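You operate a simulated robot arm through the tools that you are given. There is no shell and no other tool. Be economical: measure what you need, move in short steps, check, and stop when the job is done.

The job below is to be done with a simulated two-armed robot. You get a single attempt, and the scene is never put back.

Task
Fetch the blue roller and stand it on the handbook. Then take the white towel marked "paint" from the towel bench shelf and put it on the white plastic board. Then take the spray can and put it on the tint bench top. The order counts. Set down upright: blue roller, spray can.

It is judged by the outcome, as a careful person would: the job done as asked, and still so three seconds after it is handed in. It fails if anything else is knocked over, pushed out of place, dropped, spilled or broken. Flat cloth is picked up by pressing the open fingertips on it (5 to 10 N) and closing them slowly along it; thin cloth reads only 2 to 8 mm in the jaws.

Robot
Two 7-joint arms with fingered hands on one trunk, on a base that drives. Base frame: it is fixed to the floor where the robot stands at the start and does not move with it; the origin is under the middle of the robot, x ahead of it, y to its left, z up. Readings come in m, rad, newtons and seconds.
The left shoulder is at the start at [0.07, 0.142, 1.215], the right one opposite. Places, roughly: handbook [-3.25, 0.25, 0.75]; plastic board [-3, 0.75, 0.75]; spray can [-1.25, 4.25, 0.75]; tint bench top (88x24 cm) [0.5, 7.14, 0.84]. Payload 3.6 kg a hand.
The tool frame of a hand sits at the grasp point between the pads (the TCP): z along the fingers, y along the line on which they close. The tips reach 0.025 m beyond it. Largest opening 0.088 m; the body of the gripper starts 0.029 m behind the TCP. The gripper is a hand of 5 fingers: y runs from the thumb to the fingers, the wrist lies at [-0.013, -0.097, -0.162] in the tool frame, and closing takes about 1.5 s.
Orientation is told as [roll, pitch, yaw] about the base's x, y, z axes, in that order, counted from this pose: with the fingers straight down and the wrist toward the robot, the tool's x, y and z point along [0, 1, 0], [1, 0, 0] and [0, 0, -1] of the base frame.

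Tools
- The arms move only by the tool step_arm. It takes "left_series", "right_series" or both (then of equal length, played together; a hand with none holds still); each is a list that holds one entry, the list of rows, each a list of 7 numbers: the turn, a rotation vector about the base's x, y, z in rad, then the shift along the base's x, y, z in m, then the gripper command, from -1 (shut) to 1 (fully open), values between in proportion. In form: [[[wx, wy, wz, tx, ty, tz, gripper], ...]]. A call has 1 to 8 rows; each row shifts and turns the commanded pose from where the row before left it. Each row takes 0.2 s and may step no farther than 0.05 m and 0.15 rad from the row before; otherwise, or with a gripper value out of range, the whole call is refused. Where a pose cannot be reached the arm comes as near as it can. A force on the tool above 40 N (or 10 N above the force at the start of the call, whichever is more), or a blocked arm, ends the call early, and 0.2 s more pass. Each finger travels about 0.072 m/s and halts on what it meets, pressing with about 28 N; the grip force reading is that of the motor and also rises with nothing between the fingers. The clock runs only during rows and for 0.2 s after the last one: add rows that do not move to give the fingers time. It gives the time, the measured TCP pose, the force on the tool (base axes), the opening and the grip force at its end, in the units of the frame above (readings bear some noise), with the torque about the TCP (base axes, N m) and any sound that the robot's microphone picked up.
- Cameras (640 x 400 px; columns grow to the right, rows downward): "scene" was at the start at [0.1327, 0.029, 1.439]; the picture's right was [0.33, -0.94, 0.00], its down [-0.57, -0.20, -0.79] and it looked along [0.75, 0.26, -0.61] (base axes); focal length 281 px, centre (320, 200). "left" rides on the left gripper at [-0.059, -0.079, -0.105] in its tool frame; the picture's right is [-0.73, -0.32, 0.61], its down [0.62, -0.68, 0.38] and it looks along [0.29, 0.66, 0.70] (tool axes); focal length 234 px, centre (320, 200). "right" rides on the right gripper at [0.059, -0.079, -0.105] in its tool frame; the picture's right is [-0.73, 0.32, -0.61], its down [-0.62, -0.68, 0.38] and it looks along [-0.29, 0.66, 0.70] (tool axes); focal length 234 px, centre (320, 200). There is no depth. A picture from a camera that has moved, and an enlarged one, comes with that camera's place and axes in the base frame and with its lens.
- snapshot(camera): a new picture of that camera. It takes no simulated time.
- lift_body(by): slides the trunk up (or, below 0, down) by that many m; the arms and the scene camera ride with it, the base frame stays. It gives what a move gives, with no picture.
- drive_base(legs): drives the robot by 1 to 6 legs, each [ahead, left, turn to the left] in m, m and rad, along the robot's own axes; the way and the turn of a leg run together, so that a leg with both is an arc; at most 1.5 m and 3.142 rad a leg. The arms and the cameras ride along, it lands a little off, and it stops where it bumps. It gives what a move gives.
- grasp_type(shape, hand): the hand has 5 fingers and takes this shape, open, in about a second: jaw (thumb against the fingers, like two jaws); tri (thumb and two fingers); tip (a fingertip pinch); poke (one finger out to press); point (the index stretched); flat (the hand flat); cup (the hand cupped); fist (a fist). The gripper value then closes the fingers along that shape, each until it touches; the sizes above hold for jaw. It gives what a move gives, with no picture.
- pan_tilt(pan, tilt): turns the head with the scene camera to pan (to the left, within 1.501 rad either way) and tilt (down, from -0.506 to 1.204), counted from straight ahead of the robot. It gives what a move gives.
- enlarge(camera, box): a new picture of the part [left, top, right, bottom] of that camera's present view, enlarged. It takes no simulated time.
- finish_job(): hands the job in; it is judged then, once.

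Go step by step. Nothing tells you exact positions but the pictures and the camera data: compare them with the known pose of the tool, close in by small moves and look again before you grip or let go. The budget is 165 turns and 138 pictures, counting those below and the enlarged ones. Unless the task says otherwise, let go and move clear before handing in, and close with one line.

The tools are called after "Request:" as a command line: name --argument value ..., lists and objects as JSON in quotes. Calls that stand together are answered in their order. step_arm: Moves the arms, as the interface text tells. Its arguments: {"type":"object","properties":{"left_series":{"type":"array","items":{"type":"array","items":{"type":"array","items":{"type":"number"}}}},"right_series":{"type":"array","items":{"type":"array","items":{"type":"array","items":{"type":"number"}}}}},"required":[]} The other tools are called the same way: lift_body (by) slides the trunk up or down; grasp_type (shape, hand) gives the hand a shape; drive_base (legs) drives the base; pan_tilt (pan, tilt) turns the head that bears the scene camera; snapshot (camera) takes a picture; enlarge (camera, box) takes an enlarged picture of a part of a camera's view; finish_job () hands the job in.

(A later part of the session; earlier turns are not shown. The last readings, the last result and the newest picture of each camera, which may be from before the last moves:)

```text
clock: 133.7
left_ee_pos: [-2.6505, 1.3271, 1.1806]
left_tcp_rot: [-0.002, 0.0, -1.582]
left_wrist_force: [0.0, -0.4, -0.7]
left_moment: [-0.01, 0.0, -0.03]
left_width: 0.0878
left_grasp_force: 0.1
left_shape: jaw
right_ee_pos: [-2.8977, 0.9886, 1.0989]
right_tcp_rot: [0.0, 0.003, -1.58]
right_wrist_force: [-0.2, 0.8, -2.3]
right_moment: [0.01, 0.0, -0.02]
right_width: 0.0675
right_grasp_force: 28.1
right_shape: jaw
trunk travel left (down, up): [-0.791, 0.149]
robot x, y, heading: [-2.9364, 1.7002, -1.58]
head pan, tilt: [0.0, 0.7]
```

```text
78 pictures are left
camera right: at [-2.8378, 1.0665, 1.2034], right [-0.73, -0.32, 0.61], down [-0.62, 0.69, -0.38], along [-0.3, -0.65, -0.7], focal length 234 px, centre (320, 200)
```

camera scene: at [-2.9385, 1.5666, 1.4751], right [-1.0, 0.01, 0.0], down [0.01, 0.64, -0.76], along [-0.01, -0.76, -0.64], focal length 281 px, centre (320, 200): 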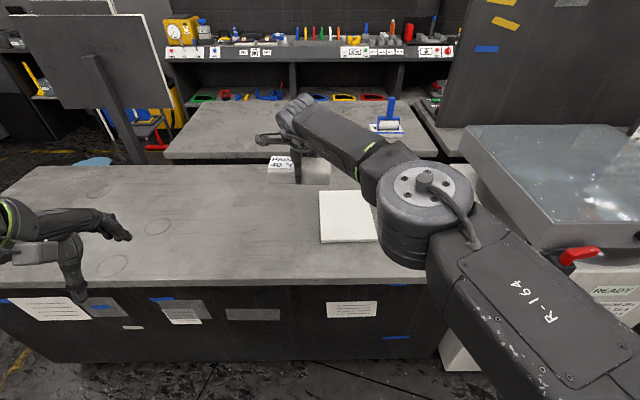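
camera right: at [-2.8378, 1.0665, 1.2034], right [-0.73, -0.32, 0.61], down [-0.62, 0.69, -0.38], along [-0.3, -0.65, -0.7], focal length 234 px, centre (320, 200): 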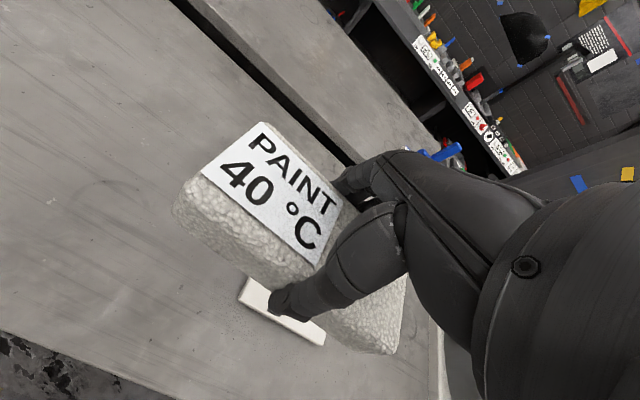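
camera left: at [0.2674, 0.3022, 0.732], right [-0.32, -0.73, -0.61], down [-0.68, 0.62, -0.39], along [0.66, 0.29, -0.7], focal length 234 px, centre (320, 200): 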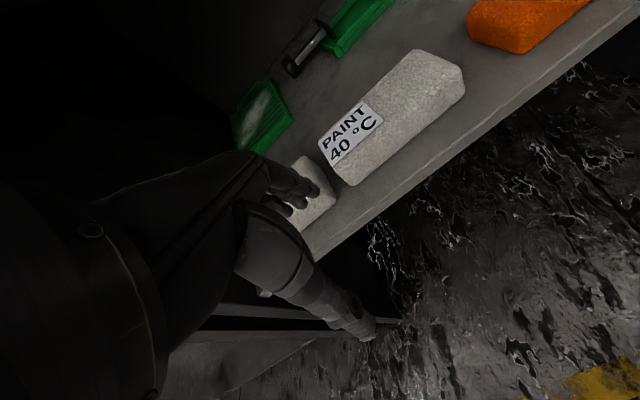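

Combining views, the white board lies at z≈0.80 centred near [-3.045, 0.85], about 19×26 cm. I drive forward 20 cm and shift the hand over it.

Request:
drive_base --legs '[[0.2, 0, 0.008]]'

Request:
step_arm --right_series '[[[0, 0, 0, -0.036, 0.015, 0, -1], [0, 0, 0, -0.036, 0.015, 0, -1], [0, 0, 0, -0.036, 0.015, 0, -1], [0, 0, 0, -0.036, 0.016, 0, -1], [0, 0, 0, 0, 0, 0, -1]]]'

Request:
snapshot --camera "scene"

Request:
snapshot --camera "right"

```text
clock: 135.2
left_ee_pos: [-2.648, 1.1332, 1.181]
left_tcp_rot: [-0.004, 0.0, -1.576]
left_wrist_force: [0.2, -0.6, -0.3]
left_moment: [-0.03, 0.02, 0.03]
left_width: 0.0879
left_grasp_force: 0.1
left_shape: jaw
right_ee_pos: [-2.8942, 0.7923, 1.1001]
right_tcp_rot: [0.0, 0.003, -1.574]
right_wrist_force: [-0.2, -0.2, -1.6]
right_moment: [0.0, 0.01, 0.0]
right_width: 0.0678
right_grasp_force: 27.6
right_shape: jaw
trunk travel left (down, up): [-0.791, 0.149]
robot x, y, heading: [-2.9405, 1.5043, -1.577]
head pan, tilt: [0.0, 0.7]
```

```text
clock: 136.4
left_ee_pos: [-2.6482, 1.1308, 1.1797]
left_tcp_rot: [-0.003, -0.001, -1.577]
left_wrist_force: [0.5, 0.5, 0.1]
left_moment: [0.0, 0.01, 0.01]
left_width: 0.0878
left_grasp_force: 0.0
left_shape: jaw
right_ee_pos: [-3.0379, 0.8543, 1.0997]
right_tcp_rot: [0.001, 0.003, -1.573]
right_wrist_force: [-0.4, -0.3, -1.1]
right_moment: [0.02, 0.05, 0.0]
right_width: 0.0674
right_grasp_force: 27.7
right_shape: jaw
trunk travel left (down, up): [-0.791, 0.149]
robot x, y, heading: [-2.9401, 1.5059, -1.571]
head pan, tilt: [0.0, 0.7]
```

```text
77 pictures are left
camera scene: at [-2.9379, 1.3677, 1.475], right [-1.0, 0.0, 0.0], down [0.0, 0.64, -0.76], along [0.0, -0.76, -0.64], focal length 281 px, centre (320, 200)
```

scene: 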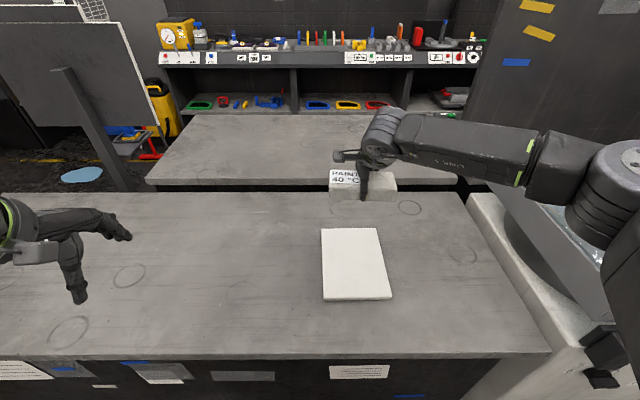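

```text
76 pictures are left
camera right: at [-2.9774, 0.9311, 1.2043], right [-0.73, -0.32, 0.61], down [-0.62, 0.68, -0.38], along [-0.29, -0.65, -0.7], focal length 234 px, centre (320, 200)
```

right: 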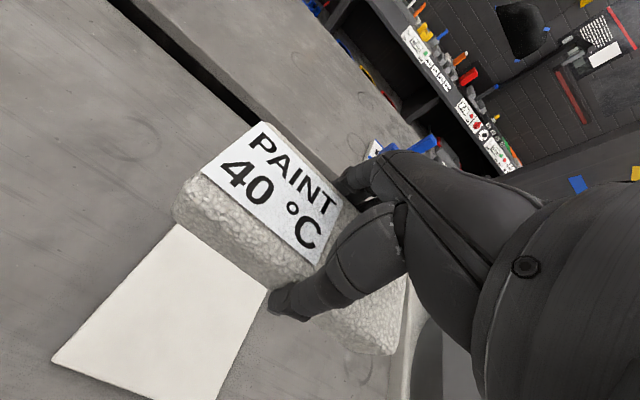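

The hand is over the board. To keep the elbow clear of the machine on the right I lower with the arm rather than the trunk, in stages.

Request:
step_arm --right_series '[[[0, 0, 0, 0, 0, -0.035, -1], [0, 0, 0, 0, 0, -0.035, -1], [0, 0, 0, 0, 0, -0.035, -1], [0, 0, 0, 0, 0, 0, -1]]]'

Request:
snapshot --camera "scene"

```text
clock: 137.4
left_ee_pos: [-2.6482, 1.1319, 1.1801]
left_tcp_rot: [-0.005, 0.0, -1.576]
left_wrist_force: [-0.1, -0.6, 0.2]
left_moment: [0.02, 0.02, 0.0]
left_width: 0.0879
left_grasp_force: 0.1
left_shape: jaw
right_ee_pos: [-3.0369, 0.8523, 0.9939]
right_tcp_rot: [0.0, 0.003, -1.573]
right_wrist_force: [-0.6, 0.1, -1.5]
right_moment: [0.02, -0.01, 0.0]
right_width: 0.0675
right_grasp_force: 28.1
right_shape: jaw
trunk travel left (down, up): [-0.791, 0.149]
robot x, y, heading: [-2.9381, 1.5034, -1.578]
head pan, tilt: [0.0, 0.7]
```

```text
75 pictures are left
camera scene: at [-2.9394, 1.3682, 1.4751], right [-1.0, 0.0, 0.0], down [0.0, 0.64, -0.76], along [0.0, -0.76, -0.64], focal length 281 px, centre (320, 200)
```

scene: 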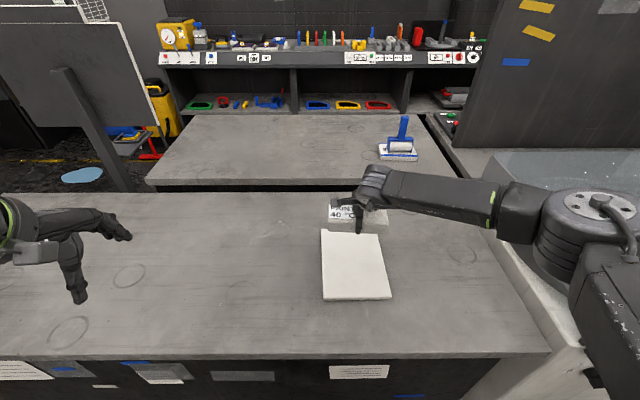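

Request:
step_arm --right_series '[[[0, 0, 0, 0, 0, -0.03, -1], [0, 0, 0, 0, 0, -0.03, -1], [0, 0, 0, 0, 0, 0, -1]]]'

Request:
pan_tilt --pan -0.4 --tilt 0.7

Request:
snapshot --camera "scene"

Request:
snapshot --camera "right"

```text
clock: 138.2
left_ee_pos: [-2.6484, 1.1312, 1.1813]
left_tcp_rot: [-0.004, -0.001, -1.577]
left_wrist_force: [0.4, 0.2, -0.5]
left_moment: [-0.03, 0.03, -0.01]
left_width: 0.0877
left_grasp_force: 0.0
left_shape: jaw
right_ee_pos: [-3.0373, 0.8527, 0.9338]
right_tcp_rot: [0.001, 0.003, -1.572]
right_wrist_force: [0.1, -0.8, -2.8]
right_moment: [0.01, -0.06, -0.01]
right_width: 0.0675
right_grasp_force: 27.7
right_shape: jaw
trunk travel left (down, up): [-0.791, 0.149]
robot x, y, heading: [-2.9403, 1.503, -1.575]
head pan, tilt: [0.0, 0.7]
```

```text
clock: 139.1
left_ee_pos: [-2.6492, 1.131, 1.1804]
left_tcp_rot: [-0.003, 0.001, -1.575]
left_wrist_force: [-0.8, 0.4, 0.7]
left_moment: [0.0, 0.03, -0.02]
left_width: 0.088
left_grasp_force: 0.0
left_shape: jaw
right_ee_pos: [-3.0378, 0.8519, 0.9343]
right_tcp_rot: [0.001, 0.004, -1.575]
right_wrist_force: [0.0, 0.5, -1.8]
right_moment: [0.03, 0.0, -0.01]
right_width: 0.0674
right_grasp_force: 27.5
right_shape: jaw
trunk travel left (down, up): [-0.791, 0.149]
robot x, y, heading: [-2.934, 1.5016, -1.571]
head pan, tilt: [-0.4, 0.7]
```

```text
74 pictures are left
camera scene: at [-2.972, 1.3745, 1.475], right [-0.92, 0.39, 0.0], down [0.25, 0.59, -0.76], along [-0.3, -0.7, -0.64], focal length 281 px, centre (320, 200)
```

scene: 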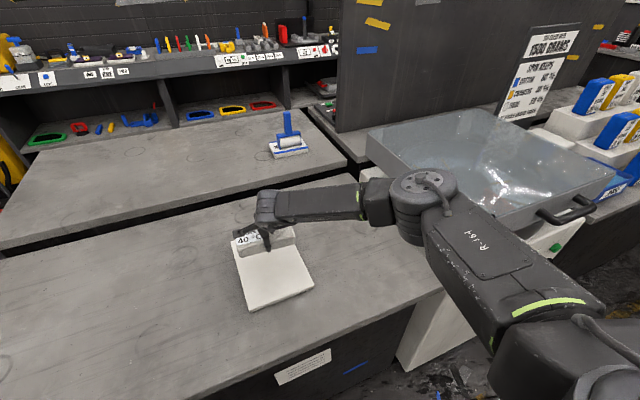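

```text
73 pictures are left
camera right: at [-2.9782, 0.93, 1.0375], right [-0.73, -0.32, 0.61], down [-0.62, 0.68, -0.38], along [-0.29, -0.65, -0.7], focal length 234 px, centre (320, 200)
```

right: 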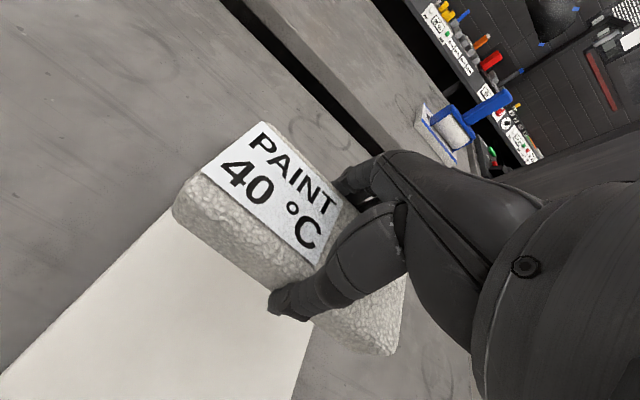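

Elbow is clear and the towel is centred over the board. I lower to contact.

Request:
step_arm --right_series '[[[0, 0, 0, 0, 0, -0.03, -1], [0, 0, 0, 0, 0, -0.03, -1], [0, 0, 0, 0, 0, -0.012, -1], [0, 0, 0, 0, 0, 0, -1]]]'

Request:
enlarge --camera "scene" --box '[200, 180, 360, 320]'

```text
clock: 140.1
left_ee_pos: [-2.6494, 1.1315, 1.1807]
left_tcp_rot: [-0.003, 0.0, -1.574]
left_wrist_force: [1.3, -0.7, 1.2]
left_moment: [-0.04, -0.01, 0.01]
left_width: 0.0878
left_grasp_force: 0.0
left_shape: jaw
right_ee_pos: [-3.0381, 0.8527, 0.8616]
right_tcp_rot: [-0.001, 0.004, -1.574]
right_wrist_force: [0.3, 0.0, -2.0]
right_moment: [-0.03, 0.02, 0.01]
right_width: 0.0675
right_grasp_force: 28.1
right_shape: jaw
trunk travel left (down, up): [-0.791, 0.149]
robot x, y, heading: [-2.9422, 1.505, -1.573]
head pan, tilt: [-0.4, 0.7]
```

```text
2.86 times, centred on (280, 250) of scene
camera zoom: at [-2.9721, 1.3747, 1.4751], right [-0.92, 0.39, 0.0], down [0.25, 0.59, -0.76], along [-0.3, -0.7, -0.64], focal length 803 px, centre (434, 57)
```

zoom: 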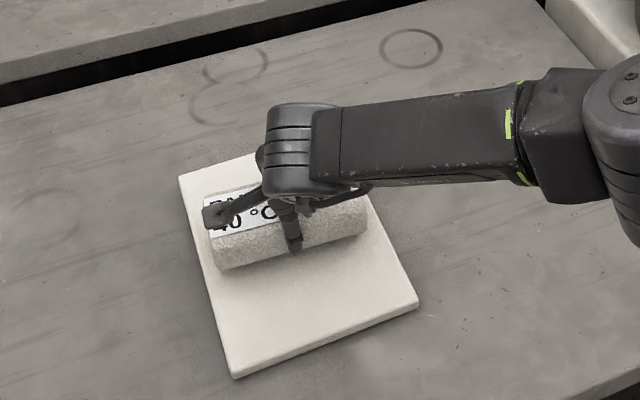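

Request:
step_arm --right_series '[[[0, 0, 0, 0, 0.015, -0.01, -1], [0, 0, 0, 0, 0, -0.008, -1], [0, 0, 0, 0, 0, -0.006, -1], [0, 0, 0, 0, 0, 0, -1]]]'

```text
clock: 140.9
left_ee_pos: [-2.6486, 1.1348, 1.1824]
left_tcp_rot: [-0.003, -0.004, -1.576]
left_wrist_force: [-0.8, 0.2, 0.3]
left_moment: [0.04, 0.01, 0.01]
left_width: 0.0878
left_grasp_force: 0.0
left_shape: jaw
right_ee_pos: [-3.0371, 0.8661, 0.8483]
right_tcp_rot: [0.005, -0.012, -1.574]
right_wrist_force: [0.7, 8.0, 26.7]
right_moment: [0.05, 0.15, -0.01]
right_width: 0.0655
right_grasp_force: 28.6
right_shape: jaw
trunk travel left (down, up): [-0.791, 0.149]
robot x, y, heading: [-2.9396, 1.5024, -1.574]
head pan, tilt: [-0.4, 0.7]
stopped in row 4 (right hand): the force on the tool passed its limit (the readings are from after the stop); the commanded pose is now the measured one
```

Contact with the board at TCP z≈0.85. I ease up a few mm to relieve the load and look.

Request:
step_arm --right_series '[[[0, 0, 0, 0, 0, 0.004, -1], [0, 0, 0, 0, 0, 0, -1]]]'

Request:
enlarge --camera "scene" --box '[200, 180, 360, 320]'

```text
clock: 141.6
left_ee_pos: [-2.6489, 1.1327, 1.1803]
left_tcp_rot: [-0.003, -0.001, -1.576]
left_wrist_force: [-0.7, -0.5, 0.1]
left_moment: [-0.01, 0.01, 0.02]
left_width: 0.0878
left_grasp_force: 0.0
left_shape: jaw
right_ee_pos: [-3.0379, 0.8648, 0.8506]
right_tcp_rot: [0.002, -0.008, -1.574]
right_wrist_force: [-0.6, 0.3, 11.1]
right_moment: [-0.19, 0.13, 0.03]
right_width: 0.066
right_grasp_force: 27.9
right_shape: jaw
trunk travel left (down, up): [-0.791, 0.149]
robot x, y, heading: [-2.94, 1.5043, -1.575]
head pan, tilt: [-0.4, 0.7]
```

```text
2.86 times, centred on (280, 250) of scene
camera zoom: at [-2.9716, 1.3773, 1.4752], right [-0.92, 0.39, 0.0], down [0.25, 0.59, -0.77], along [-0.3, -0.7, -0.64], focal length 803 px, centre (434, 57)
```

zoom: 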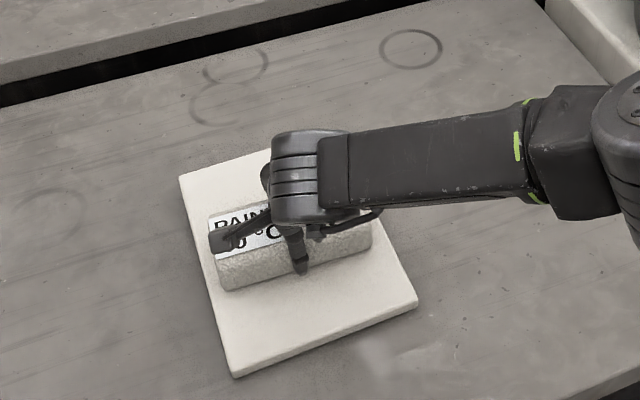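

The towel rests on the board. I open and lift away.

Request:
step_arm --right_series '[[[0, 0, 0, 0, 0, 0.001, 0.6], [0, 0, 0, 0, 0, 0.0, 0.7], [0, 0, 0, 0, 0, 0, 0.85], [0, 0, 0, 0, 0, 0, 1], [0, 0, 0, 0, 0, 0, 1]]]'

Request:
step_arm --right_series '[[[0, 0, 0, 0, 0, 0.02, 1], [0, 0, 0, 0, 0, 0.03, 1], [0, 0, 0, 0, 0, 0.04, 1], [0, 0, 0, 0, 0, 0.04, 1], [0, 0, 0, 0, 0, 0.045, 1], [0, 0, 0, 0, 0, 0, 1]]]'

Request:
enlarge --camera "scene" --box '[200, 180, 360, 320]'

```text
clock: 142.8
left_ee_pos: [-2.6475, 1.1324, 1.1805]
left_tcp_rot: [-0.003, 0.001, -1.575]
left_wrist_force: [-0.5, 0.4, 0.3]
left_moment: [-0.04, 0.01, 0.01]
left_width: 0.0878
left_grasp_force: 0.0
left_shape: jaw
right_ee_pos: [-3.0366, 0.8642, 0.8491]
right_tcp_rot: [0.003, -0.007, -1.577]
right_wrist_force: [1.3, 1.0, 2.6]
right_moment: [0.03, 0.02, -0.03]
right_width: 0.0878
right_grasp_force: 0.0
right_shape: jaw
trunk travel left (down, up): [-0.791, 0.149]
robot x, y, heading: [-2.937, 1.5021, -1.575]
head pan, tilt: [-0.4, 0.7]
```

```text
clock: 144.2
left_ee_pos: [-2.6486, 1.131, 1.1806]
left_tcp_rot: [-0.002, -0.001, -1.575]
left_wrist_force: [-0.4, 0.1, 0.3]
left_moment: [-0.01, -0.01, -0.02]
left_width: 0.0878
left_grasp_force: 0.2
left_shape: jaw
right_ee_pos: [-3.0395, 0.8623, 1.0253]
right_tcp_rot: [0.005, -0.005, -1.574]
right_wrist_force: [0.5, 0.3, -0.7]
right_moment: [0.03, 0.0, 0.02]
right_width: 0.0878
right_grasp_force: 0.0
right_shape: jaw
trunk travel left (down, up): [-0.791, 0.149]
robot x, y, heading: [-2.9404, 1.5018, -1.575]
head pan, tilt: [-0.4, 0.7]
```

```text
2.86 times, centred on (280, 250) of scene
camera zoom: at [-2.9721, 1.3745, 1.475], right [-0.92, 0.39, 0.0], down [0.25, 0.59, -0.76], along [-0.3, -0.7, -0.64], focal length 803 px, centre (434, 57)
```

zoom: 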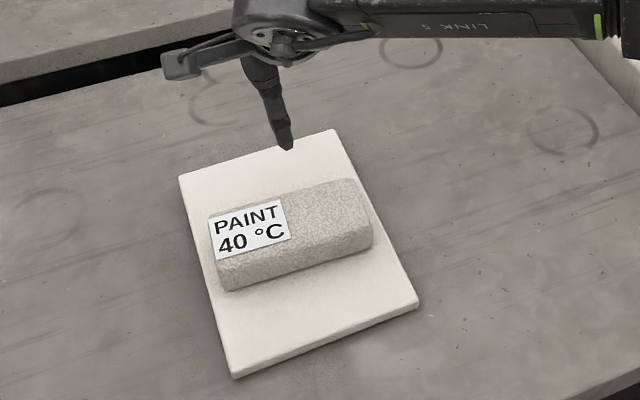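

The towel lies neatly on the board. I back off, and head for the trolley with the spray can.

Request:
drive_base --legs '[[-0.4, 0, 0], [0, 0, 1.571], [1.45, 0, 0], [0, 0, 1.571]]'

Request:
pan_tilt --pan 0.0 --tilt 0.4

Request:
snapshot --camera "scene"

```text
clock: 161.1
left_ee_pos: [-1.7692, 2.2643, 1.1808]
left_tcp_rot: [-0.003, -0.001, 1.568]
left_wrist_force: [0.0, 1.1, -0.4]
left_moment: [0.03, -0.01, -0.04]
left_width: 0.088
left_grasp_force: 0.2
left_shape: jaw
right_ee_pos: [-1.3781, 2.5324, 1.0244]
right_tcp_rot: [0.003, -0.006, 1.569]
right_wrist_force: [0.1, 0.5, -0.1]
right_moment: [-0.03, 0.02, 0.01]
right_width: 0.0881
right_grasp_force: 0.0
right_shape: jaw
trunk travel left (down, up): [-0.791, 0.149]
robot x, y, heading: [-1.4786, 1.8909, 1.566]
head pan, tilt: [-0.4, 0.7]
```

```text
clock: 162.0
left_ee_pos: [-1.7699, 2.2641, 1.1807]
left_tcp_rot: [-0.003, -0.001, 1.567]
left_wrist_force: [-1.2, -0.4, -0.3]
left_moment: [-0.01, -0.02, -0.01]
left_width: 0.0876
left_grasp_force: 0.0
left_shape: jaw
right_ee_pos: [-1.3775, 2.5326, 1.0243]
right_tcp_rot: [0.003, -0.007, 1.568]
right_wrist_force: [-0.6, 0.1, 0.4]
right_moment: [-0.02, -0.03, 0.02]
right_width: 0.0881
right_grasp_force: 0.1
right_shape: jaw
trunk travel left (down, up): [-0.791, 0.149]
robot x, y, heading: [-1.478, 1.8893, 1.57]
head pan, tilt: [0.0, 0.4]
```

```text
69 pictures are left
camera scene: at [-1.477, 2.0348, 1.5019], right [1.0, 0.0, 0.0], down [0.0, -0.39, -0.92], along [0.0, 0.92, -0.39], focal length 281 px, centre (320, 200)
```

scene: 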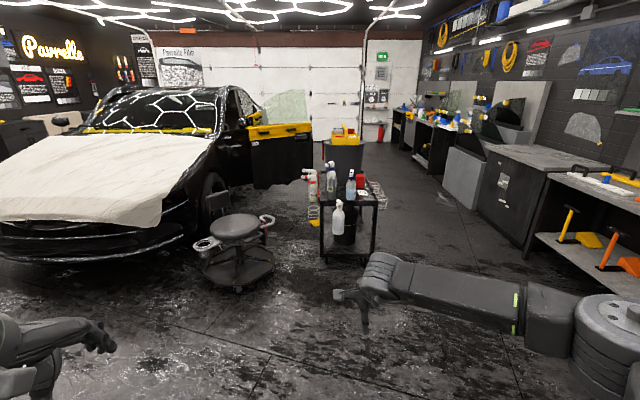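

Request:
enlarge --camera "scene" --box '[280, 145, 410, 275]'

```text
3.08 times, centred on (345, 210) of scene
camera zoom: at [-1.477, 2.0348, 1.5019], right [1.0, 0.0, 0.0], down [0.0, -0.39, -0.92], along [0.0, 0.92, -0.39], focal length 865 px, centre (243, 169)
```

zoom: 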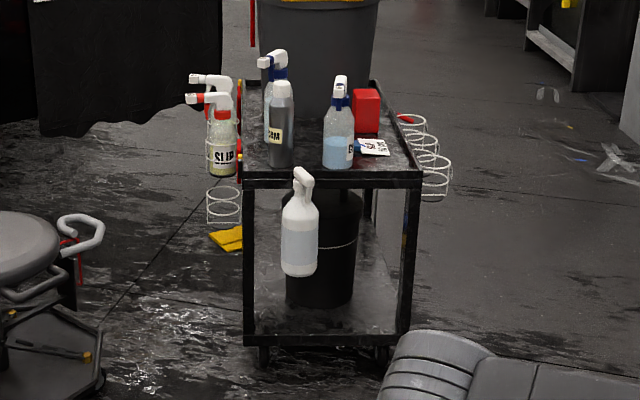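

The trolley has several bottles; the grey can with a label at the left front is likely the spray can. I go closer for a better look.

Request:
lift_body --by 0.14

Request:
drive_base --legs '[[0.95, 0, 0]]'

Request:
pan_tilt --pan 0.0 --tilt 0.6

Request:
snapshot --camera "scene"

Request:
snapshot --camera "right"

```text
clock: 163.7
left_ee_pos: [-1.7696, 2.2641, 1.3195]
left_tcp_rot: [-0.003, 0.0, 1.567]
left_wrist_force: [0.9, -0.8, 0.3]
left_moment: [-0.05, -0.01, -0.03]
left_width: 0.0876
left_grasp_force: 0.1
left_shape: jaw
right_ee_pos: [-1.3776, 2.5323, 1.1653]
right_tcp_rot: [0.004, -0.007, 1.566]
right_wrist_force: [-0.7, 0.0, -0.3]
right_moment: [-0.02, 0.01, -0.03]
right_width: 0.0881
right_grasp_force: 0.0
right_shape: jaw
trunk travel left (down, up): [-0.931, 0.009]
robot x, y, heading: [-1.4785, 1.8908, 1.569]
head pan, tilt: [0.0, 0.4]
```

```text
clock: 168.7
left_ee_pos: [-1.7673, 3.2314, 1.3208]
left_tcp_rot: [-0.004, -0.003, 1.567]
left_wrist_force: [-0.1, 1.0, 0.4]
left_moment: [-0.01, -0.01, -0.03]
left_width: 0.0879
left_grasp_force: 0.1
left_shape: jaw
right_ee_pos: [-1.3743, 3.5001, 1.165]
right_tcp_rot: [0.004, -0.007, 1.567]
right_wrist_force: [0.2, -0.2, 0.5]
right_moment: [-0.01, -0.04, -0.02]
right_width: 0.0876
right_grasp_force: 0.0
right_shape: jaw
trunk travel left (down, up): [-0.931, 0.009]
robot x, y, heading: [-1.4775, 2.8604, 1.572]
head pan, tilt: [0.0, 0.4]
```

```text
clock: 169.4
left_ee_pos: [-1.7676, 3.2317, 1.3201]
left_tcp_rot: [-0.003, 0.001, 1.568]
left_wrist_force: [-0.7, -0.1, -0.3]
left_moment: [-0.01, -0.01, 0.01]
left_width: 0.0876
left_grasp_force: 0.1
left_shape: jaw
right_ee_pos: [-1.3747, 3.5013, 1.1642]
right_tcp_rot: [0.003, -0.007, 1.57]
right_wrist_force: [0.0, 0.4, 0.2]
right_moment: [0.04, -0.03, 0.0]
right_width: 0.088
right_grasp_force: 0.2
right_shape: jaw
trunk travel left (down, up): [-0.931, 0.009]
robot x, y, heading: [-1.4771, 2.8615, 1.571]
head pan, tilt: [0.0, 0.6]
```

```text
67 pictures are left
camera scene: at [-1.4748, 2.9987, 1.6238], right [1.0, 0.0, 0.0], down [0.0, -0.56, -0.83], along [0.0, 0.83, -0.56], focal length 281 px, centre (320, 200)
```

scene: 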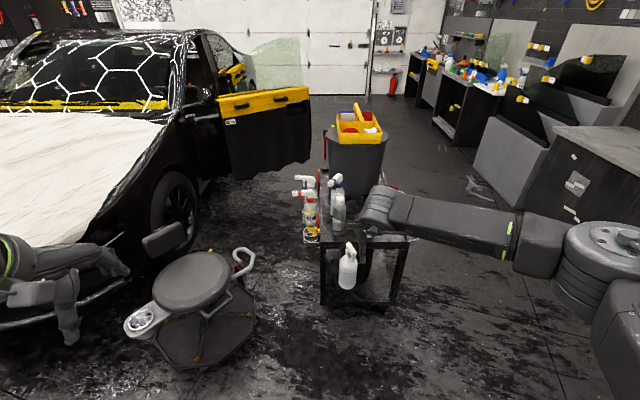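

```text
66 pictures are left
camera right: at [-1.4335, 3.4208, 1.2683], right [0.73, 0.32, 0.61], down [0.62, -0.68, -0.39], along [0.29, 0.66, -0.69], focal length 234 px, centre (320, 200)
```

right: 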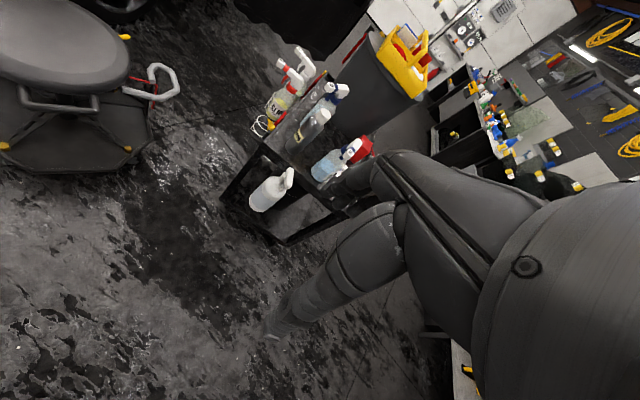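

Request:
enlarge --camera "right" --box '[215, 40, 395, 250]'

Request:
enlarge --camera "scene" --box '[280, 150, 420, 310]'

```text
1.90 times, centred on (305, 145) of right
camera zoom: at [-1.4335, 3.4208, 1.2683], right [0.73, 0.32, 0.61], down [0.62, -0.68, -0.39], along [0.29, 0.66, -0.69], focal length 446 px, centre (349, 305)
```

zoom: 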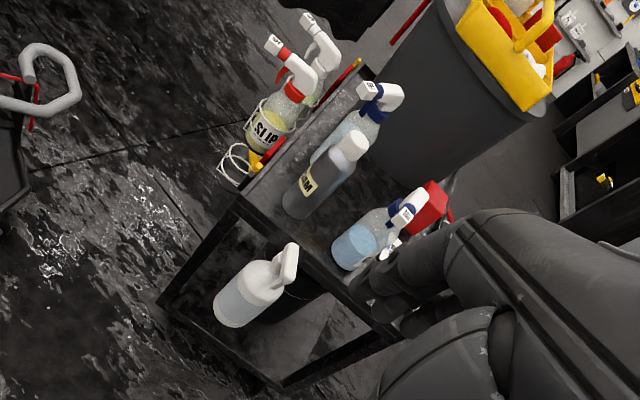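

```text
2.50 times, centred on (350, 230) of scene
camera zoom: at [-1.4748, 2.9987, 1.6238], right [1.0, 0.0, 0.0], down [0.0, -0.56, -0.83], along [0.0, 0.83, -0.56], focal length 703 px, centre (245, 125)
```

zoom: 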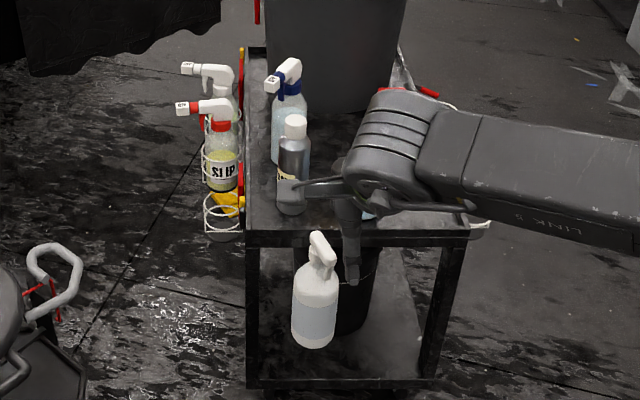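

The grey can with a white cap (near [-1.37, 4.21], base z≈0.59, top ≈0.825) is the spray can. I drive close to the trolley, keeping clear of the stool.

Request:
drive_base --legs '[[0, -0.1, 0], [0.6, 0, 0]]'

Request:
pan_tilt --pan 0.0 --tilt 0.9

Request:
snapshot --camera "scene"

Request:
snapshot --camera "right"

```text
clock: 173.5
left_ee_pos: [-1.6783, 3.8196, 1.3218]
left_tcp_rot: [-0.005, -0.001, 1.582]
left_wrist_force: [0.7, 0.3, 0.5]
left_moment: [0.0, 0.0, 0.01]
left_width: 0.0877
left_grasp_force: 0.1
left_shape: jaw
right_ee_pos: [-1.2903, 4.095, 1.1664]
right_tcp_rot: [0.004, -0.008, 1.584]
right_wrist_force: [-0.6, -0.3, 0.2]
right_moment: [0.03, 0.0, -0.01]
right_width: 0.0878
right_grasp_force: 0.1
right_shape: jaw
trunk travel left (down, up): [-0.931, 0.009]
robot x, y, heading: [-1.3796, 3.4536, 1.583]
head pan, tilt: [0.0, 0.6]
```

```text
clock: 174.3
left_ee_pos: [-1.6783, 3.8216, 1.3204]
left_tcp_rot: [-0.002, 0.0, 1.581]
left_wrist_force: [0.7, 0.9, 0.1]
left_moment: [0.01, -0.01, -0.02]
left_width: 0.0878
left_grasp_force: 0.1
left_shape: jaw
right_ee_pos: [-1.2905, 4.0964, 1.1656]
right_tcp_rot: [0.005, -0.004, 1.583]
right_wrist_force: [0.6, 0.6, -0.2]
right_moment: [0.0, 0.0, -0.02]
right_width: 0.088
right_grasp_force: 0.0
right_shape: jaw
trunk travel left (down, up): [-0.931, 0.009]
robot x, y, heading: [-1.382, 3.4536, 1.579]
head pan, tilt: [0.0, 0.901]
```

```text
63 pictures are left
camera scene: at [-1.3818, 3.5798, 1.5989], right [1.0, 0.01, 0.0], down [0.01, -0.78, -0.62], along [-0.01, 0.62, -0.78], focal length 281 px, centre (320, 200)
```

scene: 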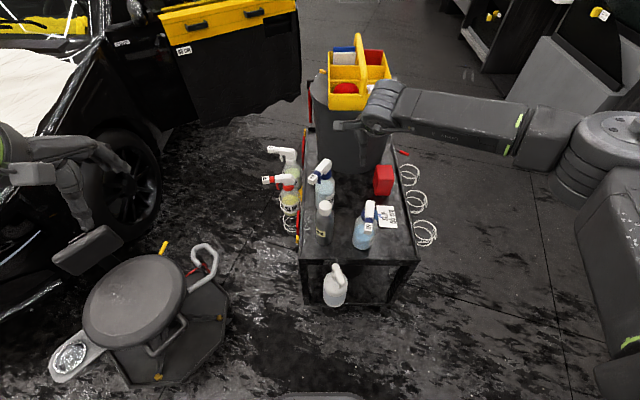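

```text
62 pictures are left
camera right: at [-1.3467, 4.0153, 1.2681], right [0.72, 0.33, 0.61], down [0.63, -0.67, -0.39], along [0.28, 0.66, -0.69], focal length 234 px, centre (320, 200)
```

right: 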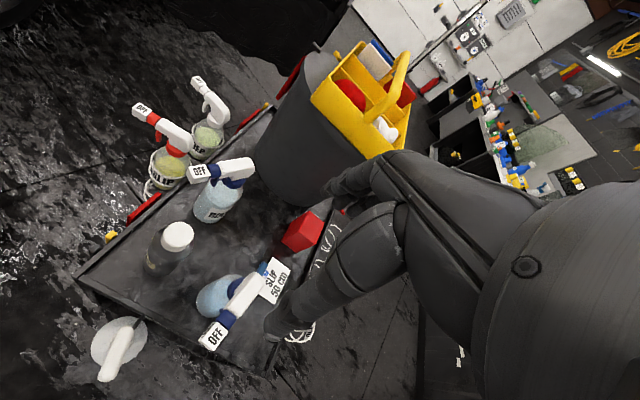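

Request:
enlarge --camera "scene" --box '[270, 140, 430, 310]'

Request:
enlarge --camera "right" --box '[70, 130, 310, 380]'

```text
2.35 times, centred on (350, 225) of scene
camera zoom: at [-1.3818, 3.5798, 1.5989], right [1.0, 0.01, 0.0], down [0.01, -0.78, -0.62], along [-0.01, 0.62, -0.78], focal length 662 px, centre (249, 141)
```

zoom: 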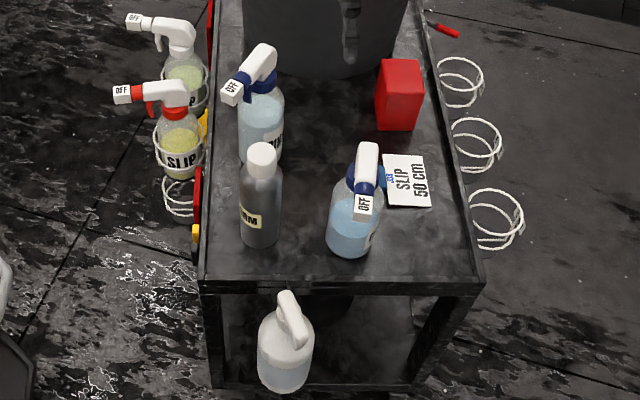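

```text
1.60 times, centred on (190, 255) of right
camera zoom: at [-1.3467, 4.0153, 1.2681], right [0.72, 0.33, 0.61], down [0.63, -0.67, -0.39], along [0.28, 0.66, -0.69], focal length 375 px, centre (528, 112)
```

zoom: 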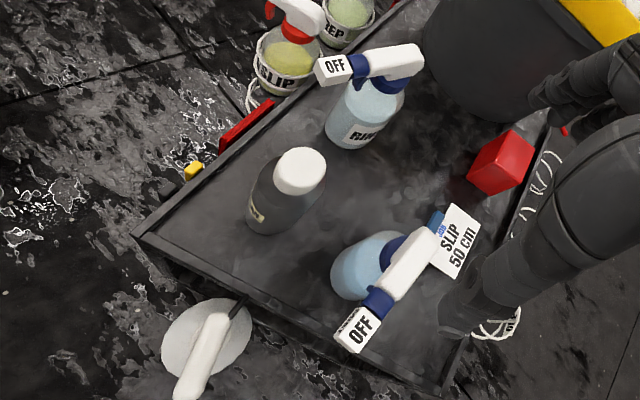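

The can is at [-1.373, 4.146], base z≈0.616, cap top z≈0.856, with free space around. I drive 8 cm closer, lower the trunk and centre the hand over it.

Request:
drive_base --legs '[[0.08, 0, 0]]'

Request:
lift_body --by -0.17

Request:
step_arm --right_series '[[[0, 0, 0, -0.03, -0.01, 0, 1], [0, 0, 0, -0.03, -0.01, 0, 1], [0, 0, 0, -0.0225, -0.01, 0, 1], [0, 0, 0, 0, 0, 0, 1]]]'

Request:
snapshot --camera "right"

Request:
snapshot --camera "scene"

```text
clock: 175.4
left_ee_pos: [-1.6784, 3.8915, 1.3231]
left_tcp_rot: [-0.003, -0.006, 1.579]
left_wrist_force: [-0.6, 0.3, -0.9]
left_moment: [0.06, 0.02, 0.0]
left_width: 0.0875
left_grasp_force: 0.0
left_shape: jaw
right_ee_pos: [-1.2905, 4.1688, 1.1689]
right_tcp_rot: [0.003, -0.016, 1.58]
right_wrist_force: [-0.1, 0.1, 0.3]
right_moment: [0.02, 0.04, 0.0]
right_width: 0.0879
right_grasp_force: 0.2
right_shape: jaw
trunk travel left (down, up): [-0.931, 0.009]
robot x, y, heading: [-1.3841, 3.5309, 1.579]
head pan, tilt: [0.0, 0.901]
```

```text
clock: 177.3
left_ee_pos: [-1.6789, 3.8993, 1.1504]
left_tcp_rot: [-0.003, 0.001, 1.579]
left_wrist_force: [-0.6, -0.8, -0.1]
left_moment: [0.01, -0.01, -0.02]
left_width: 0.0875
left_grasp_force: 0.0
left_shape: jaw
right_ee_pos: [-1.2896, 4.1746, 0.9946]
right_tcp_rot: [0.001, -0.006, 1.582]
right_wrist_force: [-0.1, -0.8, 0.1]
right_moment: [-0.01, 0.01, 0.01]
right_width: 0.0882
right_grasp_force: 0.1
right_shape: jaw
trunk travel left (down, up): [-0.761, 0.179]
robot x, y, heading: [-1.3821, 3.5344, 1.583]
head pan, tilt: [0.0, 0.901]
```

```text
clock: 178.3
left_ee_pos: [-1.6788, 3.9013, 1.1501]
left_tcp_rot: [-0.001, 0.0, 1.579]
left_wrist_force: [-0.1, 0.2, -0.5]
left_moment: [0.0, 0.02, -0.03]
left_width: 0.0875
left_grasp_force: 0.0
left_shape: jaw
right_ee_pos: [-1.3719, 4.1463, 0.9954]
right_tcp_rot: [0.003, -0.006, 1.581]
right_wrist_force: [-0.4, -0.6, -0.8]
right_moment: [0.01, -0.02, 0.01]
right_width: 0.0882
right_grasp_force: 0.1
right_shape: jaw
trunk travel left (down, up): [-0.761, 0.179]
robot x, y, heading: [-1.3803, 3.5337, 1.587]
head pan, tilt: [0.0, 0.901]
```

```text
59 pictures are left
camera right: at [-1.4282, 4.0646, 1.0987], right [0.72, 0.33, 0.61], down [0.63, -0.67, -0.39], along [0.28, 0.66, -0.69], focal length 234 px, centre (320, 200)
```

right: 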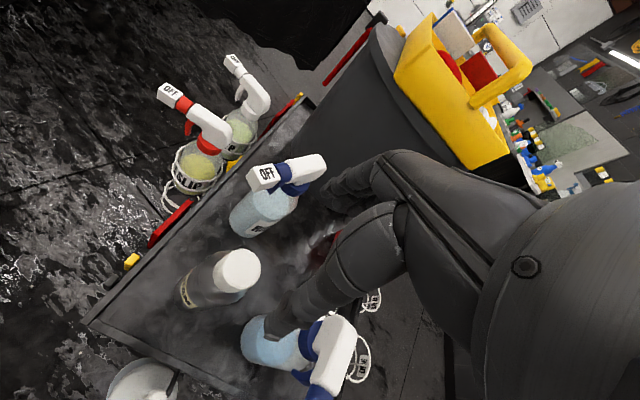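

```text
58 pictures are left
camera scene: at [-1.3822, 3.6581, 1.4289], right [1.0, 0.01, 0.0], down [0.01, -0.78, -0.62], along [-0.01, 0.62, -0.78], focal length 281 px, centre (320, 200)
```

scene: 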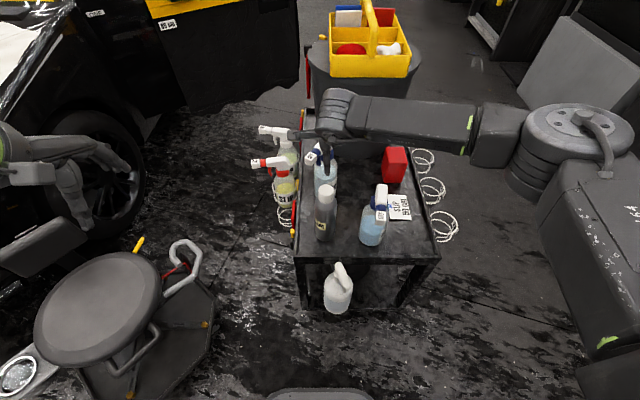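

Request:
enlarge --camera "scene" --box '[300, 175, 350, 250]'

Request:
step_arm --right_series '[[[0, 0, 0, -0.002, 0.001, -0.03, 1], [0, 0, 0, 0, 0, -0.03, 1], [0, 0, 0, 0, 0, -0.03, 1], [0, 0, 0, 0, 0, 0, 1]]]'

Request:
snapshot --camera "right"

Request:
enlarge --camera "scene" --box '[250, 100, 450, 260]'

```text
5.33 times, centred on (325, 212) of scene
camera zoom: at [-1.3822, 3.6581, 1.4289], right [1.0, 0.01, 0.0], down [0.01, -0.78, -0.62], along [-0.01, 0.62, -0.78], focal length 1499 px, centre (293, 133)
```

zoom: 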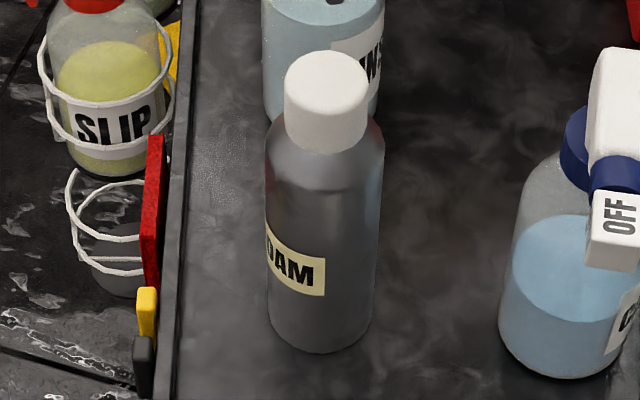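

```text
clock: 179.3
left_ee_pos: [-1.6782, 3.8993, 1.1494]
left_tcp_rot: [-0.004, 0.0, 1.579]
left_wrist_force: [0.3, -1.6, -0.5]
left_moment: [-0.01, 0.0, -0.02]
left_width: 0.0877
left_grasp_force: 0.0
left_shape: jaw
right_ee_pos: [-1.3741, 4.1457, 0.9055]
right_tcp_rot: [0.003, -0.005, 1.582]
right_wrist_force: [0.1, -0.1, 0.3]
right_moment: [0.0, -0.03, 0.04]
right_width: 0.0879
right_grasp_force: 0.1
right_shape: jaw
trunk travel left (down, up): [-0.761, 0.179]
robot x, y, heading: [-1.3814, 3.5292, 1.581]
head pan, tilt: [0.0, 0.901]
```

```text
56 pictures are left
camera right: at [-1.4313, 4.0648, 1.0076], right [0.72, 0.33, 0.61], down [0.63, -0.67, -0.39], along [0.28, 0.66, -0.69], focal length 234 px, centre (320, 200)
```

right: 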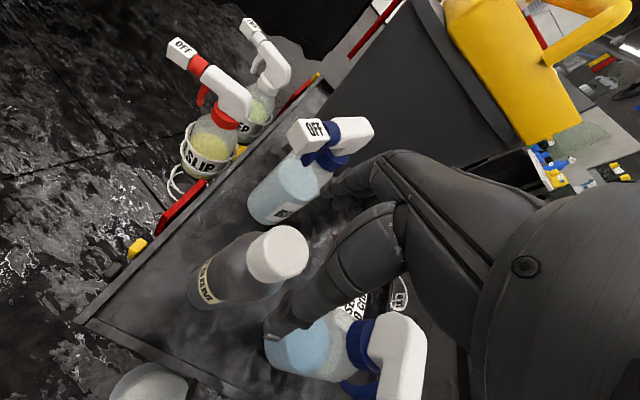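

```text
2.50 times, centred on (350, 180) of scene
camera zoom: at [-1.3825, 3.6579, 1.4289], right [1.0, 0.01, 0.0], down [0.01, -0.78, -0.62], along [-0.01, 0.62, -0.78], focal length 703 px, centre (245, 250)
```

zoom: 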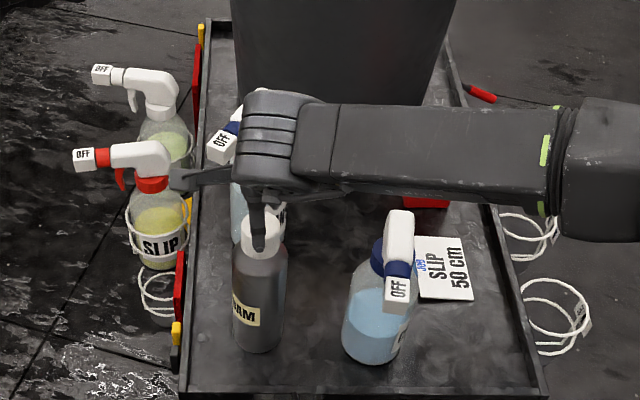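

The hand straddles the cap. I descend to grip the cap/shoulder.

Request:
step_arm --right_series '[[[0, 0, 0, 0, 0, -0.025, 1], [0, 0, 0, 0, 0, -0.022, 1], [0, 0, 0, 0, 0, -0.02, 1], [0, 0, 0, 0, 0, 0, 1]]]'

Request:
snapshot --camera "right"

Request:
enlarge --camera "scene" --box '[250, 100, 450, 260]'

```text
clock: 180.3
left_ee_pos: [-1.6775, 3.9003, 1.1523]
left_tcp_rot: [-0.004, 0.0, 1.581]
left_wrist_force: [-0.7, 0.6, 0.5]
left_moment: [-0.01, 0.01, 0.0]
left_width: 0.0878
left_grasp_force: 0.0
left_shape: jaw
right_ee_pos: [-1.3731, 4.1459, 0.837]
right_tcp_rot: [0.003, -0.008, 1.582]
right_wrist_force: [0.1, 0.2, 1.0]
right_moment: [0.02, -0.01, 0.03]
right_width: 0.0879
right_grasp_force: 0.1
right_shape: jaw
trunk travel left (down, up): [-0.761, 0.179]
robot x, y, heading: [-1.3868, 3.5312, 1.578]
head pan, tilt: [0.0, 0.901]
```

```text
54 pictures are left
camera right: at [-1.4303, 4.0645, 0.9411], right [0.72, 0.33, 0.61], down [0.63, -0.67, -0.39], along [0.28, 0.66, -0.69], focal length 234 px, centre (320, 200)
```

right: 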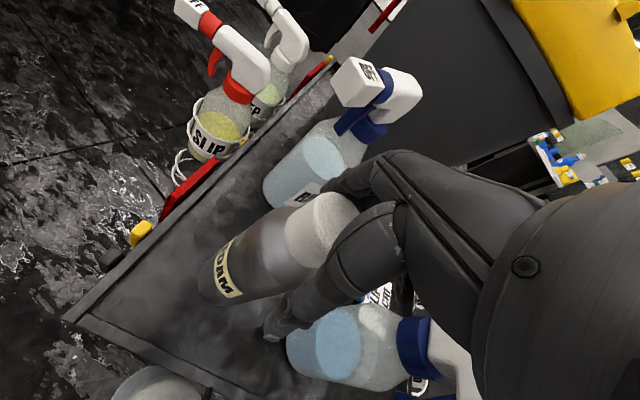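

```text
2.50 times, centred on (350, 180) of scene
camera zoom: at [-1.3825, 3.658, 1.4289], right [1.0, 0.01, 0.0], down [0.01, -0.78, -0.62], along [-0.01, 0.62, -0.78], focal length 703 px, centre (245, 250)
```

zoom: 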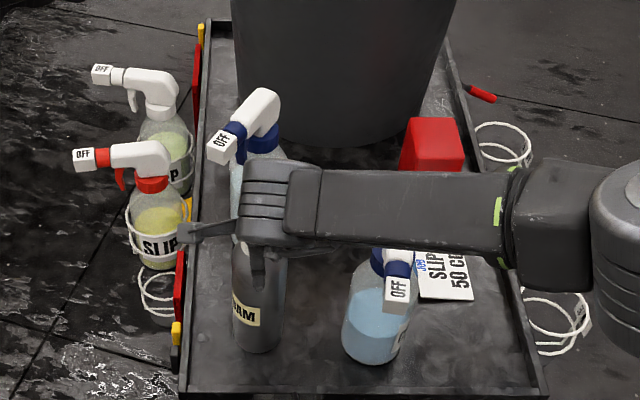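

Request:
step_arm --right_series '[[[0, 0, 0, 0, 0, 0, 0.6], [0, 0, 0, 0, 0, 0, 0.2], [0, 0, 0, 0, 0, 0, -0.3], [0, 0, 0, 0, 0, 0, -1], [0, 0, 0, 0, 0, 0, -1], [0, 0, 0, 0, 0, 0, -1], [0, 0, 0, 0, 0, 0, -1]]]'

Request:
step_arm --right_series '[[[0, 0, 0, 0, 0, 0.01, -1], [0, 0, 0, 0, 0, 0.02, -1], [0, 0, 0, 0, 0, 0, -1]]]'

Request:
snapshot --camera "right"

Request:
enlarge --camera "scene" --box '[250, 100, 450, 260]'

```text
clock: 181.9
left_ee_pos: [-1.6792, 3.9005, 1.1509]
left_tcp_rot: [-0.004, -0.001, 1.581]
left_wrist_force: [0.0, 0.1, 0.3]
left_moment: [-0.01, 0.02, -0.01]
left_width: 0.088
left_grasp_force: 0.0
left_shape: jaw
right_ee_pos: [-1.3727, 4.1468, 0.8374]
right_tcp_rot: [0.003, -0.008, 1.581]
right_wrist_force: [-0.4, 0.4, -0.2]
right_moment: [0.04, 0.03, -0.01]
right_width: 0.035
right_grasp_force: 28.4
right_shape: jaw
trunk travel left (down, up): [-0.761, 0.179]
robot x, y, heading: [-1.3826, 3.5319, 1.583]
head pan, tilt: [0.0, 0.901]
```

```text
clock: 182.7
left_ee_pos: [-1.6789, 3.9015, 1.1498]
left_tcp_rot: [-0.005, 0.001, 1.578]
left_wrist_force: [-0.3, 0.2, -0.7]
left_moment: [0.01, -0.01, -0.02]
left_width: 0.0877
left_grasp_force: 0.1
left_shape: jaw
right_ee_pos: [-1.3762, 4.1461, 0.8688]
right_tcp_rot: [0.003, -0.005, 1.58]
right_wrist_force: [-0.2, 0.9, -3.4]
right_moment: [0.0, 0.02, -0.03]
right_width: 0.0349
right_grasp_force: 27.8
right_shape: jaw
trunk travel left (down, up): [-0.761, 0.179]
robot x, y, heading: [-1.3875, 3.5298, 1.586]
head pan, tilt: [0.0, 0.901]
```

```text
52 pictures are left
camera right: at [-1.4322, 4.0638, 0.9712], right [0.72, 0.33, 0.61], down [0.63, -0.67, -0.39], along [0.28, 0.66, -0.69], focal length 234 px, centre (320, 200)
```

right: 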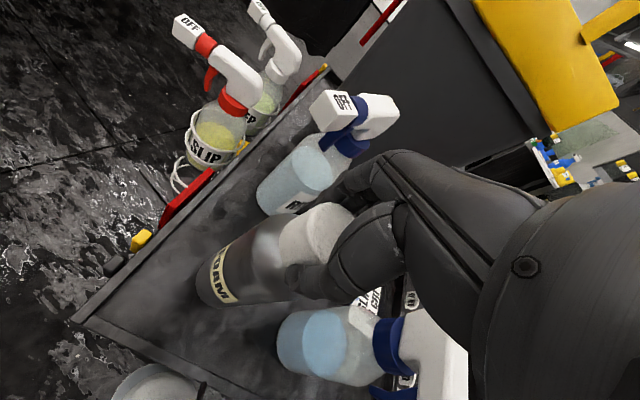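

```text
2.50 times, centred on (350, 180) of scene
camera zoom: at [-1.3826, 3.659, 1.4288], right [1.0, 0.01, 0.0], down [0.01, -0.78, -0.62], along [-0.01, 0.62, -0.78], focal length 703 px, centre (245, 250)
```

zoom: 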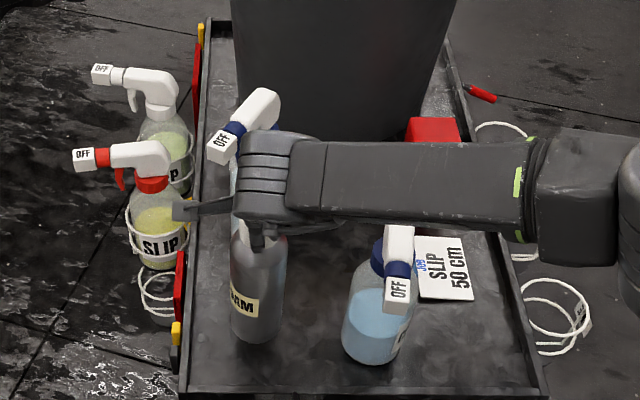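

The can is held firmly. I raise it with arm and trunk, back off, and look toward the tint bench.

Request:
step_arm --right_series '[[[0, 0, 0, 0, 0, 0.03, -1], [0, 0, 0, 0, 0, 0.035, -1], [0, 0, 0, 0, 0, 0.035, -1], [0, 0, 0, 0, 0, 0.035, -1], [0, 0, 0, 0, 0, 0, -1]]]'

Request:
lift_body --by 0.15

Request:
drive_base --legs '[[-0.5, 0, 0]]'

Request:
pan_tilt --pan -0.5 --tilt 0.35

Request:
snapshot --camera "scene"

```text
clock: 183.9
left_ee_pos: [-1.6783, 3.9011, 1.1497]
left_tcp_rot: [-0.002, 0.002, 1.579]
left_wrist_force: [0.4, 0.7, 0.6]
left_moment: [-0.02, -0.01, -0.01]
left_width: 0.0876
left_grasp_force: 0.2
left_shape: jaw
right_ee_pos: [-1.3765, 4.1476, 1.0017]
right_tcp_rot: [0.002, -0.004, 1.581]
right_wrist_force: [-0.3, 0.0, -3.6]
right_moment: [0.0, 0.02, -0.03]
right_width: 0.0347
right_grasp_force: 27.5
right_shape: jaw
trunk travel left (down, up): [-0.761, 0.179]
robot x, y, heading: [-1.3839, 3.5326, 1.58]
head pan, tilt: [0.0, 0.901]
```

```text
clock: 185.7
left_ee_pos: [-1.6782, 3.9014, 1.2999]
left_tcp_rot: [-0.005, 0.0, 1.579]
left_wrist_force: [-0.2, 0.3, 0.3]
left_moment: [0.02, 0.04, 0.02]
left_width: 0.0877
left_grasp_force: 0.0
left_shape: jaw
right_ee_pos: [-1.375, 4.1475, 1.1505]
right_tcp_rot: [0.005, -0.006, 1.579]
right_wrist_force: [0.4, 0.3, -3.2]
right_moment: [-0.04, 0.0, -0.02]
right_width: 0.0347
right_grasp_force: 28.2
right_shape: jaw
trunk travel left (down, up): [-0.911, 0.029]
robot x, y, heading: [-1.3846, 3.5312, 1.584]
head pan, tilt: [0.0, 0.901]
```

```text
clock: 188.6
left_ee_pos: [-1.6722, 3.402, 1.2995]
left_tcp_rot: [-0.005, 0.003, 1.574]
left_wrist_force: [-0.3, -1.0, 0.3]
left_moment: [-0.03, 0.01, -0.01]
left_width: 0.088
left_grasp_force: 0.0
left_shape: jaw
right_ee_pos: [-1.368, 3.6485, 1.1501]
right_tcp_rot: [0.003, -0.005, 1.576]
right_wrist_force: [0.8, -0.2, -3.4]
right_moment: [-0.03, 0.01, 0.0]
right_width: 0.0347
right_grasp_force: 28.2
right_shape: jaw
trunk travel left (down, up): [-0.911, 0.029]
robot x, y, heading: [-1.3791, 3.0341, 1.574]
head pan, tilt: [0.0, 0.901]
```

```text
clock: 189.6
left_ee_pos: [-1.6715, 3.4, 1.2999]
left_tcp_rot: [-0.003, 0.001, 1.574]
left_wrist_force: [-0.6, -1.3, 0.5]
left_moment: [0.0, 0.01, 0.01]
left_width: 0.0876
left_grasp_force: 0.1
left_shape: jaw
right_ee_pos: [-1.3676, 3.6465, 1.1513]
right_tcp_rot: [0.005, -0.006, 1.575]
right_wrist_force: [-0.1, 0.1, -3.5]
right_moment: [-0.03, 0.02, 0.03]
right_width: 0.0348
right_grasp_force: 28.4
right_shape: jaw
trunk travel left (down, up): [-0.911, 0.029]
robot x, y, heading: [-1.378, 3.0309, 1.577]
head pan, tilt: [-0.499, 0.351]
```

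```text
50 pictures are left
camera scene: at [-1.3332, 3.164, 1.6264], right [0.88, -0.47, 0.0], down [-0.16, -0.3, -0.94], along [0.44, 0.83, -0.34], focal length 281 px, centre (320, 200)
```

scene: 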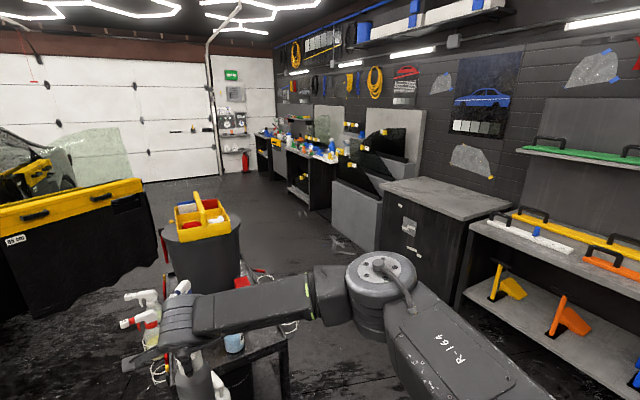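

Request:
enlarge --camera "scene" --box '[245, 95, 405, 215]'

```text
3.33 times, centred on (325, 155) of scene
camera zoom: at [-1.3332, 3.164, 1.6264], right [0.88, -0.47, 0.0], down [-0.16, -0.3, -0.94], along [0.44, 0.83, -0.34], focal length 937 px, centre (303, 350)
```

zoom: 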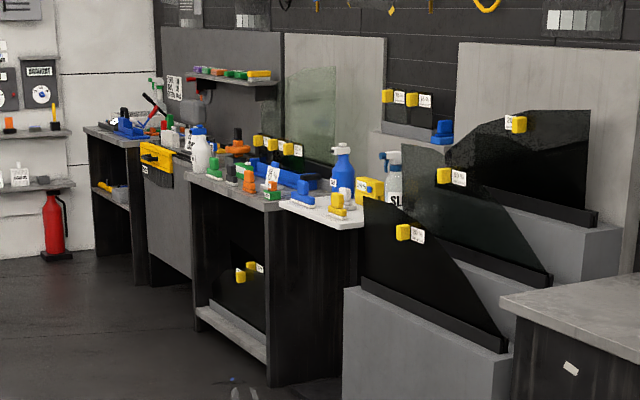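

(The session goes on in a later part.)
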